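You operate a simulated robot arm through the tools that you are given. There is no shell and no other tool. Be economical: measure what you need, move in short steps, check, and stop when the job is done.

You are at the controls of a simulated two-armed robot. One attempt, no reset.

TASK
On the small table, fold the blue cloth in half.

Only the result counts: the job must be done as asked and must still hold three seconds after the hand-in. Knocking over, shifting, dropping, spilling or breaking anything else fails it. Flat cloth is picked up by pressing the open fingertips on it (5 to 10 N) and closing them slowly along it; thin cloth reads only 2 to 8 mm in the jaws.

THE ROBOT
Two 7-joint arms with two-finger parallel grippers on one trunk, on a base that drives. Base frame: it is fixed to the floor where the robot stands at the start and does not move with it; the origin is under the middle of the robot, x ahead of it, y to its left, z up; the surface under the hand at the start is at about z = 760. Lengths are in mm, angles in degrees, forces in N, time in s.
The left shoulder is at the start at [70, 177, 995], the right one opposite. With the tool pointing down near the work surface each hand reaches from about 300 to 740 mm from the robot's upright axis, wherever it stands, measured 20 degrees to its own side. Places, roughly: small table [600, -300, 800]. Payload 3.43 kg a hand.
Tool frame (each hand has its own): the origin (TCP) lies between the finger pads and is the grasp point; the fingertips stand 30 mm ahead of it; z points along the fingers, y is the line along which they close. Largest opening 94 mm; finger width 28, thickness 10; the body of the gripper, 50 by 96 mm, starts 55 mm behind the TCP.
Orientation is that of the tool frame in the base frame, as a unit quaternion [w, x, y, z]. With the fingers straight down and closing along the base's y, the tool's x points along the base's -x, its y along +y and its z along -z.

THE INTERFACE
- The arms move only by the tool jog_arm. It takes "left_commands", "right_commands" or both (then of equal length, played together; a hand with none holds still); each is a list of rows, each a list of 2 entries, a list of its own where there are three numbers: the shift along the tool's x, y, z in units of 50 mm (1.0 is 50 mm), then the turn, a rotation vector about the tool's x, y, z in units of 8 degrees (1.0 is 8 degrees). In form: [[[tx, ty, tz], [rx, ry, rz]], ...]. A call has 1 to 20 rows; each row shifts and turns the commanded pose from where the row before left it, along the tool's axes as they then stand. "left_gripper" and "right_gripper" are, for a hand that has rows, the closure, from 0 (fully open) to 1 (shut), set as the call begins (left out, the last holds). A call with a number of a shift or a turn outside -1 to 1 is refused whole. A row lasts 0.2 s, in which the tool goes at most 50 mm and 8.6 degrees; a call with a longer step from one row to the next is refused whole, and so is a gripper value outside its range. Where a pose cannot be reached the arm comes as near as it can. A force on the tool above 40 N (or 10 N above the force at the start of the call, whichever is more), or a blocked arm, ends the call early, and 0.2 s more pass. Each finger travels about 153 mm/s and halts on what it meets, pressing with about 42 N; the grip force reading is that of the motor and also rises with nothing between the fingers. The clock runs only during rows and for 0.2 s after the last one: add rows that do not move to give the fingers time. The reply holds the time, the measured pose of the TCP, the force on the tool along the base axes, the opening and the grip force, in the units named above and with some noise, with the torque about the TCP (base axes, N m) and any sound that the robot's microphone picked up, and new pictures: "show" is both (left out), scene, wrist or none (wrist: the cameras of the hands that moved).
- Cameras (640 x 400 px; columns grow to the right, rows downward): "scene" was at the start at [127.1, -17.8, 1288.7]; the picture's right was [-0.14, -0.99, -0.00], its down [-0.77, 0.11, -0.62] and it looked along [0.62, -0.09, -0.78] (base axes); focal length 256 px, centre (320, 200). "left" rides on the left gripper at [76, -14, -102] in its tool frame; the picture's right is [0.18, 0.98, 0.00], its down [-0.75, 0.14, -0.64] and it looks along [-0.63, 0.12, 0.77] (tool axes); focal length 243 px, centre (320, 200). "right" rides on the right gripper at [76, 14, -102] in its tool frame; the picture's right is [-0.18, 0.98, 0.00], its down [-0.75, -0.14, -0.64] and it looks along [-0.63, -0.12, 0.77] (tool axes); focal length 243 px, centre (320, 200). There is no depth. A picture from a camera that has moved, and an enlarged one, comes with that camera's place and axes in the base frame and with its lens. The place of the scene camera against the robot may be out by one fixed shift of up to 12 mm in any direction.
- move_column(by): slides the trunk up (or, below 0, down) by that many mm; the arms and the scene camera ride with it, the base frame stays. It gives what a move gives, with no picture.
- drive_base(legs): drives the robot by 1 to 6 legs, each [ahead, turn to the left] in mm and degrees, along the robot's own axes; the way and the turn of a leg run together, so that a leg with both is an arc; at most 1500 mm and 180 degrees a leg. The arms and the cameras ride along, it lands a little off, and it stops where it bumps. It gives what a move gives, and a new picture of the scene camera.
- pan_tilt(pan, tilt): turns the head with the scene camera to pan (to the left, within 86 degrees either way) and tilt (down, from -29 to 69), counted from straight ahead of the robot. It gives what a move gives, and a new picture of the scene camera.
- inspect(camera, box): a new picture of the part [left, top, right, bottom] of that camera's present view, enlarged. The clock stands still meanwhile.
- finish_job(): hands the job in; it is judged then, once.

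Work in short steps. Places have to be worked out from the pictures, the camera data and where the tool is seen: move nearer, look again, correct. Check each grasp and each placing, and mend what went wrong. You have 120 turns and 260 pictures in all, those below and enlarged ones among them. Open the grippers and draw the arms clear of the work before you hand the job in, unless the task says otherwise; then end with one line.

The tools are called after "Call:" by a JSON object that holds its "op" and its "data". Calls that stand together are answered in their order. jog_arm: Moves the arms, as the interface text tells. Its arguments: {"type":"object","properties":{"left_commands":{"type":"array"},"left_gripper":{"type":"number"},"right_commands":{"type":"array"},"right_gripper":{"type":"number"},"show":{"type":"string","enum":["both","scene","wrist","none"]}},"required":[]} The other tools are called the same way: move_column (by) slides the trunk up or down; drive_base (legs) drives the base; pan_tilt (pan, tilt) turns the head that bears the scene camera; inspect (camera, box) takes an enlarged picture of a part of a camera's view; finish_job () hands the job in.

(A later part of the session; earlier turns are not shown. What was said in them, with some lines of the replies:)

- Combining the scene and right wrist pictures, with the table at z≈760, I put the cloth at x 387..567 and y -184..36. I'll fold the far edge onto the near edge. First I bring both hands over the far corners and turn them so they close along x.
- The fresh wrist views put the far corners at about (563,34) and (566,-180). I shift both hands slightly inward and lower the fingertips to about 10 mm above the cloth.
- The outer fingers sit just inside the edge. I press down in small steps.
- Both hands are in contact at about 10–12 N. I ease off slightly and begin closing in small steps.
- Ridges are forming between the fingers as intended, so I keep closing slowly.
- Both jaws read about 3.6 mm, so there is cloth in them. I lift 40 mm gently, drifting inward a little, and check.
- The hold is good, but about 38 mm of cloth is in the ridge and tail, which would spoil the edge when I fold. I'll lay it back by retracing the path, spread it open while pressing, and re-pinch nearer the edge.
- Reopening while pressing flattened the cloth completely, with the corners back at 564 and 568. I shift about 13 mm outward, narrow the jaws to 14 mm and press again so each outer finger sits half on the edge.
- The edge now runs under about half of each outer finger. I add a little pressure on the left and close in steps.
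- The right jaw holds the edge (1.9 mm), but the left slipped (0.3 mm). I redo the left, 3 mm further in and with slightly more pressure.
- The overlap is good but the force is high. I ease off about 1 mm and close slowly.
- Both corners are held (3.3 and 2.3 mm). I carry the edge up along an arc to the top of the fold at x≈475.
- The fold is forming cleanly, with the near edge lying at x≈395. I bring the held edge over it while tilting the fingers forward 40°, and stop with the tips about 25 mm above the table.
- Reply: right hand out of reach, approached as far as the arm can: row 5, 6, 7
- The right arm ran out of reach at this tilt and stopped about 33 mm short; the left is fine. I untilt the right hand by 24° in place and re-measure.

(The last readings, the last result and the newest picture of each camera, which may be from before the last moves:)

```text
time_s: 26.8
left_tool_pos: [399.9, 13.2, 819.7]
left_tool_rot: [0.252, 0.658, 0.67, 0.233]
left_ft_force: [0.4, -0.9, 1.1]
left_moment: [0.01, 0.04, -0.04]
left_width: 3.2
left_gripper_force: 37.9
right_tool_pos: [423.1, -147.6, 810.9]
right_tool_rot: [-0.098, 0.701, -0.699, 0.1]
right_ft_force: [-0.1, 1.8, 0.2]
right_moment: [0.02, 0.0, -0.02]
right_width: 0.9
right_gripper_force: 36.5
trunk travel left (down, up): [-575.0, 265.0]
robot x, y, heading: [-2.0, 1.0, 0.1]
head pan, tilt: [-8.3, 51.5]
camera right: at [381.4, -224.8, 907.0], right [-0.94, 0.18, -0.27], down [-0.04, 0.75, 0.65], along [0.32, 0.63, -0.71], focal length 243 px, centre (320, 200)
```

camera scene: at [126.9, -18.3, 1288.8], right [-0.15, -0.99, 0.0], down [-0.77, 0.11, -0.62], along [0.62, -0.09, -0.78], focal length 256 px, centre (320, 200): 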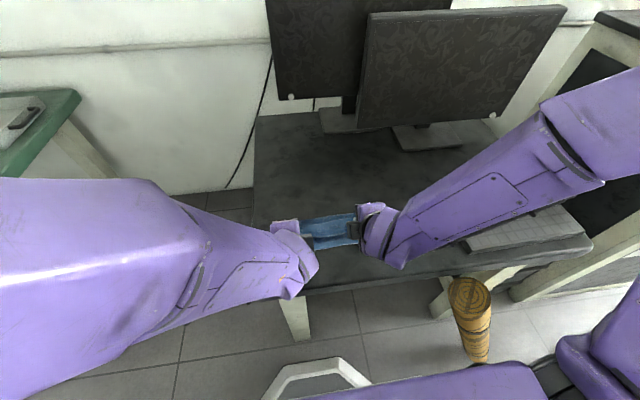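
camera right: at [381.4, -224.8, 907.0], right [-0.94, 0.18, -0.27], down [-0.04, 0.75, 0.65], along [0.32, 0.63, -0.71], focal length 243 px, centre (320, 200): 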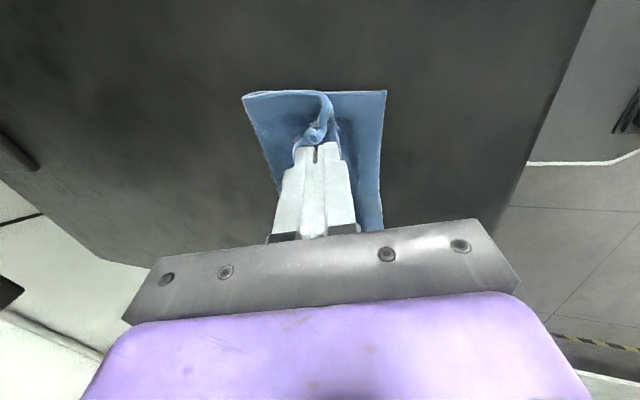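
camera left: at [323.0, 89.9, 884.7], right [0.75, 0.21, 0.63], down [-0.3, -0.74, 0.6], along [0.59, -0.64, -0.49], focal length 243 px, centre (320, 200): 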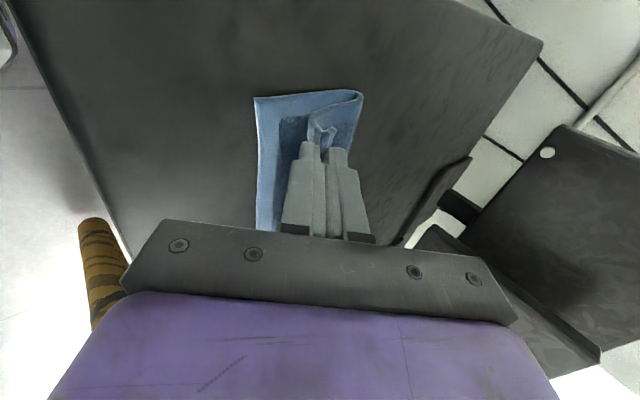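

The command follows the measured pose again. I move the right hand to its target above the near edge.

Call:
{"op": "jog_arm", "data": {"right_commands": [[[0.07, 0.12, 0.018], [0, 0, 0]], [[0.07, 0.12, 0.018], [0, 0, 0]], [[0.07, 0.12, 0.018], [0, 0, 0]], [[0.07, 0.12, 0.018], [0, 0, 0]], [[0, 0, 0], [0, 0, 0]]], "show": "wrist"}}

```text
time_s: 28.0
left_tool_pos: [401.1, 11.8, 818.2]
left_tool_rot: [0.251, 0.659, 0.67, 0.232]
left_ft_force: [0.4, -3.0, -0.5]
left_moment: [-0.05, 0.06, -0.07]
left_width: 3.1
left_gripper_force: 37.9
right_tool_pos: [402.4, -163.7, 800.9]
right_tool_rot: [-0.099, 0.701, -0.7, 0.099]
right_ft_force: [0.3, 3.6, 4.2]
right_moment: [0.09, -0.09, 0.05]
right_width: 1.5
right_gripper_force: 36.1
trunk travel left (down, up): [-575.0, 265.0]
robot x, y, heading: [-3.0, 0.8, -0.1]
head pan, tilt: [-8.3, 51.5]
camera right: at [360.3, -240.1, 896.3], right [-0.94, 0.18, -0.27], down [-0.04, 0.75, 0.66], along [0.32, 0.63, -0.7], focal length 243 px, centre (320, 200)
```

right: 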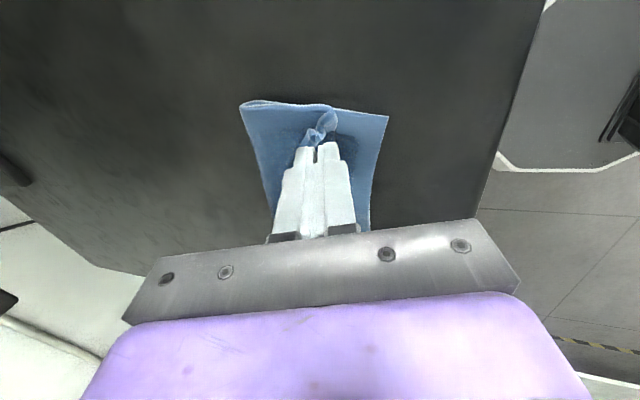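

The right tip is touching (4 N) and dragged its side of the cloth back about 22 mm, but the fold geometry there is still consistent. Now I lower the left tip straight down to the lower layer.

Call:
{"op": "jog_arm", "data": {"left_commands": [[[0, -0.065, 0.077], [0, 0, 0]], [[0, -0.065, 0.077], [0, 0, 0]], [[0, -0.065, 0.077], [0, 0, 0]], [[0, 0, 0], [0, 0, 0]]], "show": "wrist"}}

```text
time_s: 29.0
left_tool_pos: [402.2, 9.2, 810.2]
left_tool_rot: [0.261, 0.655, 0.671, 0.231]
left_ft_force: [0.5, -0.6, -0.3]
left_moment: [0.05, 0.08, -0.02]
left_width: 2.9
left_gripper_force: 37.6
right_tool_pos: [402.7, -163.3, 801.3]
right_tool_rot: [-0.1, 0.701, -0.7, 0.099]
right_ft_force: [0.1, 0.8, 4.1]
right_moment: [-0.01, -0.12, 0.05]
right_width: 1.2
right_gripper_force: 36.0
trunk travel left (down, up): [-575.0, 265.0]
robot x, y, heading: [-4.3, 0.8, 0.3]
head pan, tilt: [-8.3, 51.5]
camera left: at [324.0, 88.5, 874.2], right [0.74, 0.22, 0.63], down [-0.31, -0.73, 0.61], along [0.59, -0.65, -0.47], focal length 243 px, centre (320, 200)
```

left: 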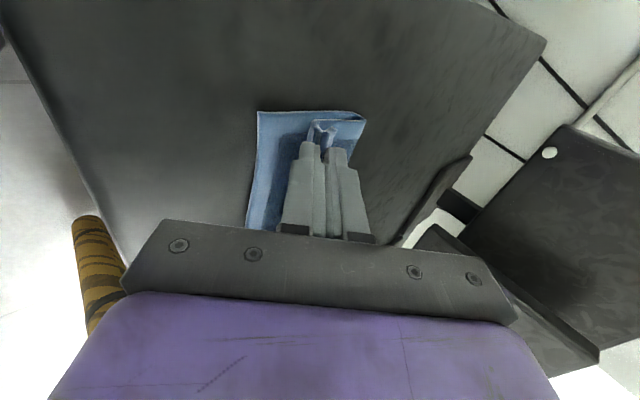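

The left stopped at z=810, near its limit at this tilt. I untilt it by about 20° and measure.

Call:
{"op": "jog_arm", "data": {"left_commands": [[[0, 0, 0], [0.85, 0, 0]], [[0, 0, 0], [0.85, 0, 0]], [[0, 0, 0], [0.85, 0, 0]], [[0, 0, 0], [0, 0, 0]]], "show": "wrist"}}

```text
time_s: 30.0
left_tool_pos: [397.8, 15.7, 796.0]
left_tool_rot: [0.12, 0.697, 0.697, 0.121]
left_ft_force: [2.8, -4.0, 12.3]
left_moment: [-0.11, -0.32, -0.04]
left_width: 3.2
left_gripper_force: 37.9
right_tool_pos: [401.4, -162.9, 800.9]
right_tool_rot: [-0.099, 0.701, -0.699, 0.099]
right_ft_force: [0.5, 3.6, 3.4]
right_moment: [0.07, -0.09, 0.07]
right_width: 1.5
right_gripper_force: 36.3
trunk travel left (down, up): [-575.0, 265.0]
robot x, y, heading: [1.2, -2.0, -0.1]
head pan, tilt: [-8.3, 51.5]
camera left: at [350.1, 92.0, 887.4], right [0.93, 0.18, 0.33], down [-0.08, -0.75, 0.65], along [0.37, -0.63, -0.68], focal length 243 px, centre (320, 200)
```

left: 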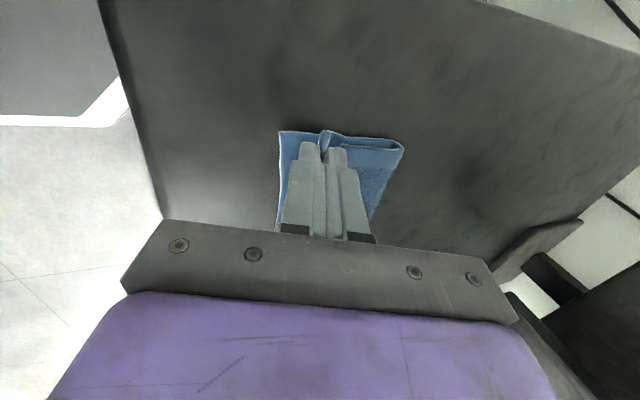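

The left tip presses well, with about the right offset to its near edge (383). The right tip is about 25 mm short of where it should be, so I lift it slightly, straighten it and bring it further back.

Call:
{"op": "jog_arm", "data": {"right_commands": [[[0, -0.066, -0.23], [0, 0, 0]], [[0, 0, 0], [-1, 0, 0]], [[0, 0, 0], [-1, 0, 0]], [[0, 0.2, 0], [0, 0, 0]], [[0, 0.2, 0], [0, 0, 0]], [[0, 0, 0], [0, 0, 0]]]}}

```text
time_s: 31.4
left_tool_pos: [397.3, 15.4, 795.8]
left_tool_rot: [0.121, 0.696, 0.697, 0.122]
left_ft_force: [-2.6, -2.7, 10.0]
left_moment: [-0.1, -0.12, -0.05]
left_width: 3.3
left_gripper_force: 38.2
right_tool_pos: [381.3, -164.1, 811.9]
right_tool_rot: [-0.001, 0.708, -0.706, 0.0]
right_ft_force: [1.5, 3.9, 1.2]
right_moment: [0.09, -0.03, 0.05]
right_width: 1.3
right_gripper_force: 35.8
trunk travel left (down, up): [-575.0, 265.0]
robot x, y, heading: [-1.2, 0.6, 0.1]
head pan, tilt: [-8.3, 51.5]
camera scene: at [125.8, -17.5, 1288.9], right [-0.14, -0.99, 0.0], down [-0.77, 0.11, -0.62], along [0.62, -0.09, -0.78], focal length 256 px, centre (320, 200)
camera right: at [367.4, -241.2, 915.6], right [-0.98, 0.18, 0.0], down [0.14, 0.75, 0.64], along [0.12, 0.63, -0.77], focal length 243 px, centre (320, 200)
```

scene: 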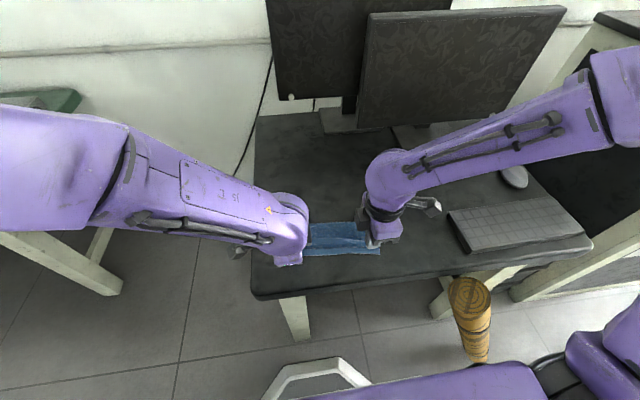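
right: 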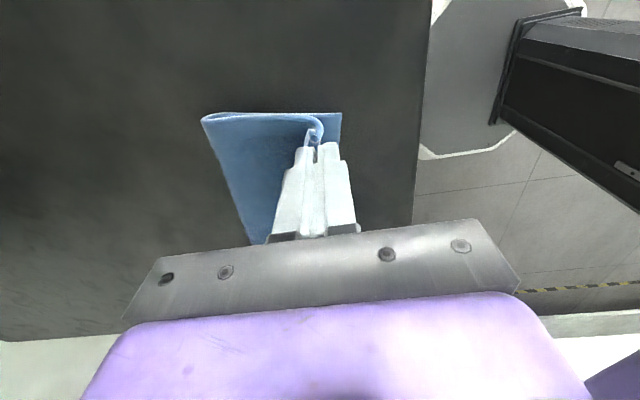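

The right tip is now about 17 mm from the near edge (364), with the fold at about 453, which looks right. I lower it to touch.

Call:
{"op": "jog_arm", "data": {"right_commands": [[[0, 0, 0.1], [0, 0, 0]], [[0, 0, 0.1], [0, 0, 0]], [[0, 0, 0.06], [0, 0, 0]], [[0, 0, 0], [0, 0, 0]]], "show": "wrist"}}

```text
time_s: 32.4
left_tool_pos: [398.0, 15.7, 797.3]
left_tool_rot: [0.122, 0.697, 0.696, 0.121]
left_ft_force: [-0.7, -2.9, 9.0]
left_moment: [-0.08, -0.15, -0.03]
left_width: 3.2
left_gripper_force: 37.9
right_tool_pos: [380.8, -164.1, 799.0]
right_tool_rot: [-0.001, 0.708, -0.706, 0.002]
right_ft_force: [0.4, 2.2, 8.7]
right_moment: [0.0, -0.05, 0.0]
right_width: 1.0
right_gripper_force: 36.0
trunk travel left (down, up): [-575.0, 265.0]
robot x, y, heading: [2.4, -2.4, -0.1]
head pan, tilt: [-8.3, 51.5]
camera right: at [367.1, -240.6, 902.8], right [-0.98, 0.18, 0.0], down [0.14, 0.75, 0.64], along [0.12, 0.63, -0.77], focal length 243 px, centre (320, 200)
```

right: 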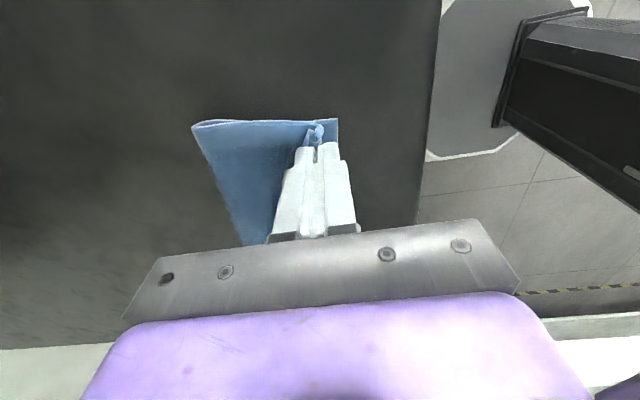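

Both tips press lightly. I open the jaws and raise both hands straight up.

Call:
{"op": "jog_arm", "data": {"left_commands": [[[0, 0, 0], [0, 0, 0]], [[0, 0, 0], [0, 0, 0]]], "right_commands": [[[0, 0, 0], [0, 0, 0]], [[0, 0, 0], [0, 0, 0]]], "left_gripper": 0.85, "right_gripper": 0.85, "show": "none"}}

Call:
{"op": "jog_arm", "data": {"left_commands": [[[0, 0.071, -0.187], [0, 0, 0]], [[0, 0.071, -0.187], [0, 0, 0]], [[0, 0.071, -0.187], [0, 0, 0]], [[0, 0.14, -0.37], [0, 0, 0]], [[0, 0.14, -0.37], [0, 0, 0]], [[0, 0, 0], [0, 0, 0]]], "right_commands": [[[0, 0, -0.2], [0, 0, 0]], [[0, 0, -0.2], [0, 0, 0]], [[0, 0, -0.2], [0, 0, 0]], [[0, 0, -0.4], [0, 0, 0]], [[0, 0, -0.4], [0, 0, 0]], [[0, 0, 0], [0, 0, 0]]], "left_gripper": 0.75, "right_gripper": 0.75}}

```text
time_s: 33.0
left_tool_pos: [398.0, 16.1, 797.8]
left_tool_rot: [0.121, 0.697, 0.697, 0.12]
left_ft_force: [1.6, 0.2, 7.0]
left_moment: [-0.01, -0.06, -0.01]
left_width: 11.9
left_gripper_force: 0.0
right_tool_pos: [382.3, -163.6, 798.2]
right_tool_rot: [-0.001, 0.708, -0.706, 0.001]
right_ft_force: [-0.6, 0.2, 4.1]
right_moment: [-0.01, -0.02, 0.01]
right_width: 13.5
right_gripper_force: 0.0
trunk travel left (down, up): [-575.0, 265.0]
robot x, y, heading: [0.1, -1.2, 0.3]
head pan, tilt: [-8.3, 51.5]
```

```text
time_s: 34.4
left_tool_pos: [400.9, 15.9, 864.1]
left_tool_rot: [0.121, 0.697, 0.697, 0.12]
left_ft_force: [0.6, 0.1, -0.5]
left_moment: [0.02, -0.01, 0.01]
left_width: 23.4
left_gripper_force: 0.1
right_tool_pos: [383.4, -163.2, 867.9]
right_tool_rot: [0.001, 0.708, -0.706, 0.0]
right_ft_force: [-0.7, 0.5, -0.7]
right_moment: [0.0, 0.01, 0.03]
right_width: 23.6
right_gripper_force: 0.0
trunk travel left (down, up): [-575.0, 265.0]
robot x, y, heading: [-1.1, -0.3, 0.0]
head pan, tilt: [-8.3, 51.5]
camera scene: at [127.6, -17.8, 1288.7], right [-0.14, -0.99, 0.0], down [-0.77, 0.11, -0.62], along [0.62, -0.09, -0.78], focal length 256 px, centre (320, 200)
camera right: at [368.2, -240.2, 972.1], right [-0.98, 0.18, 0.0], down [0.14, 0.75, 0.64], along [0.12, 0.63, -0.77], focal length 243 px, centre (320, 200)
camera left: at [352.4, 92.4, 955.7], right [0.93, 0.18, 0.33], down [-0.08, -0.75, 0.65], along [0.37, -0.63, -0.68], focal length 243 px, centre (320, 200)
```

scene: 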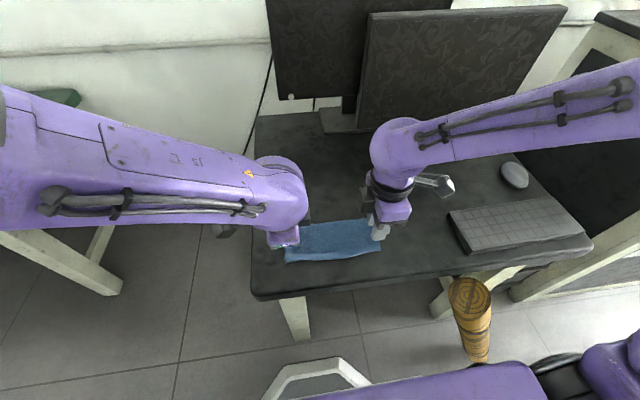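
right: 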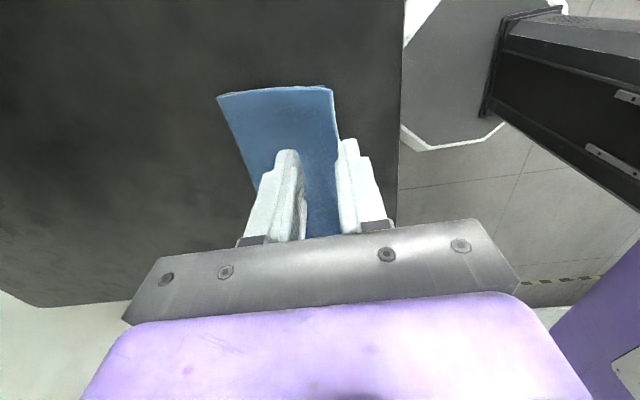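
left: 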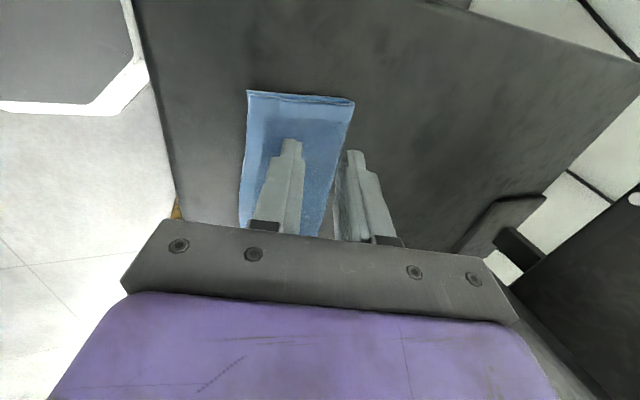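

The edge sprang flat and lies on the near edge. I withdraw both hands up and outward for a full look.

Call:
{"op": "jog_arm", "data": {"left_commands": [[[0, 0.14, -0.37], [0, 0, 0]], [[0, 0.14, -0.37], [0, 0, 0]], [[0, 0.14, -0.37], [0, 0, 0]], [[0, 0.14, -0.37], [0, 0, 0]], [[0.6, 0, 0], [0, 0, 0]], [[0.6, 0, 0], [0, 0, 0]], [[0.6, 0, 0], [0, 0, 0]], [[0.6, 0, 0], [0, 0, 0]], [[0, 0, 0], [0, 0, 0]]], "right_commands": [[[0, 0, -0.4], [0, 0, 0]], [[0, 0, -0.4], [0, 0, 0]], [[0, 0, -0.4], [0, 0, 0]], [[0, 0, -0.4], [0, 0, 0]], [[0.6, 0, 0], [0, 0, 0]], [[0.6, 0, 0], [0, 0, 0]], [[0.6, 0, 0], [0, 0, 0]], [[0.6, 0, 0], [0, 0, 0]], [[0, 0, 0], [0, 0, 0]]]}}

Call:
{"op": "inspect", "data": {"camera": "scene", "box": [250, 180, 410, 280]}}

```text
time_s: 36.4
left_tool_pos: [401.4, 136.6, 944.9]
left_tool_rot: [0.121, 0.697, 0.697, 0.121]
left_ft_force: [-0.3, -0.6, 0.2]
left_moment: [0.01, 0.02, 0.0]
left_width: 23.7
left_gripper_force: 0.0
right_tool_pos: [382.3, -283.5, 948.2]
right_tool_rot: [0.0, 0.708, -0.706, 0.001]
right_ft_force: [0.0, 0.0, 0.9]
right_moment: [0.0, 0.01, 0.04]
right_width: 23.3
right_gripper_force: 0.0
trunk travel left (down, up): [-575.0, 265.0]
robot x, y, heading: [1.3, 3.2, -0.2]
head pan, tilt: [-8.3, 51.5]
camera scene: at [127.1, -17.8, 1288.7], right [-0.14, -0.99, 0.0], down [-0.77, 0.11, -0.62], along [0.62, -0.09, -0.78], focal length 256 px, centre (320, 200)
camera right: at [368.4, -360.9, 1051.5], right [-0.98, 0.18, 0.0], down [0.14, 0.75, 0.64], along [0.12, 0.63, -0.77], focal length 243 px, centre (320, 200)
camera left: at [354.1, 213.4, 1035.2], right [0.93, 0.18, 0.33], down [-0.08, -0.75, 0.65], along [0.37, -0.63, -0.68], focal length 243 px, centre (320, 200)
```

scene: 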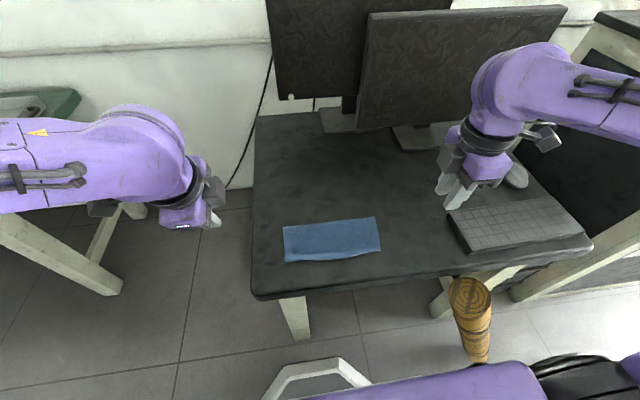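
right: 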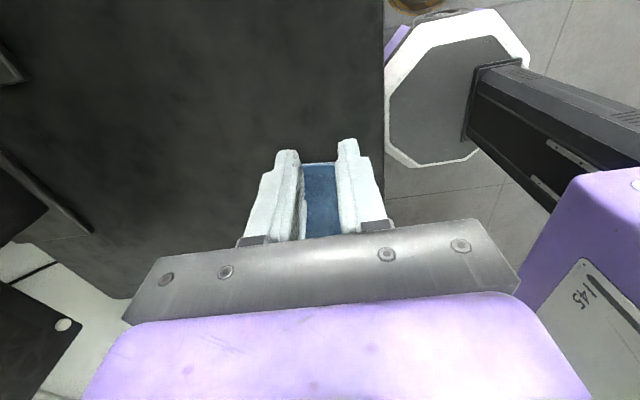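
left: 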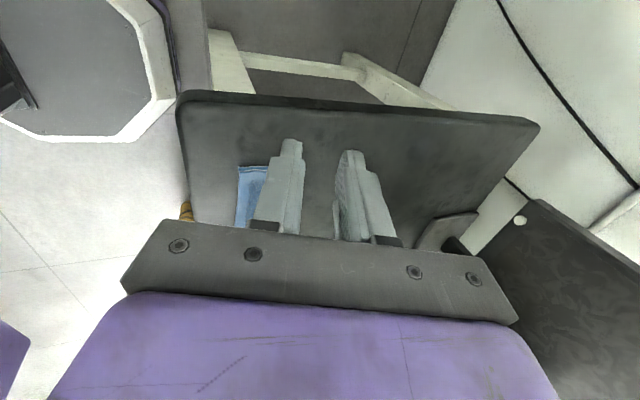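

```text
4.00 times, centred on (330, 230) of scene
camera zoom: at [127.1, -17.8, 1288.7], right [-0.14, -0.99, 0.0], down [-0.77, 0.11, -0.62], along [0.62, -0.09, -0.78], focal length 1022 px, centre (280, 80)
```

zoom: 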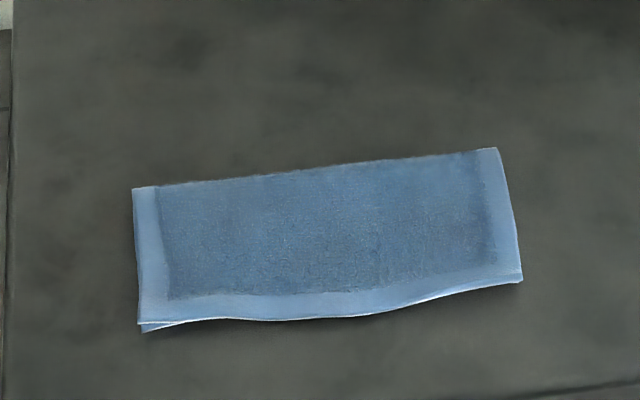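

The cloth lies folded in half with its edges matching within a few mm, and nothing else has moved. I open the grippers fully and hand in.

Call:
{"op": "jog_arm", "data": {"left_commands": [[[0, 0, 0], [0, 0, 0]], [[0, 0, 0], [0, 0, 0]], [[0, 0, 0], [0, 0, 0]]], "right_commands": [[[0, 0, 0], [0, 0, 0]], [[0, 0, 0], [0, 0, 0]], [[0, 0, 0], [0, 0, 0]]], "left_gripper": 0, "right_gripper": 0, "show": "scene"}}

Call:
{"op": "finish_job", "data": {}}

```text
time_s: 37.2
left_tool_pos: [402.5, 136.9, 943.9]
left_tool_rot: [0.121, 0.697, 0.697, 0.121]
left_ft_force: [-0.3, -0.3, 0.1]
left_moment: [0.02, -0.01, 0.01]
left_width: 93.9
left_gripper_force: 0.1
right_tool_pos: [382.5, -283.1, 948.4]
right_tool_rot: [0.0, 0.708, -0.706, 0.0]
right_ft_force: [-0.4, 0.5, 0.3]
right_moment: [0.0, 0.02, -0.02]
right_width: 93.9
right_gripper_force: 0.1
trunk travel left (down, up): [-575.0, 265.0]
robot x, y, heading: [2.0, 0.8, 0.1]
head pan, tilt: [-8.3, 51.5]
camera scene: at [127.1, -17.7, 1288.7], right [-0.14, -0.99, 0.0], down [-0.77, 0.11, -0.62], along [0.62, -0.09, -0.78], focal length 256 px, centre (320, 200)
```

scene: 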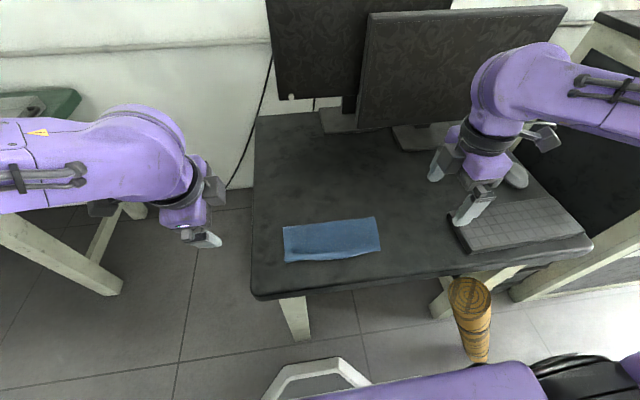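

```text
The job is handed in.
```

The blue cloth is folded in half on the small table, far edge on near edge and matching within a few mm; nothing else on the table looks moved, and the open grippers are clear of it.
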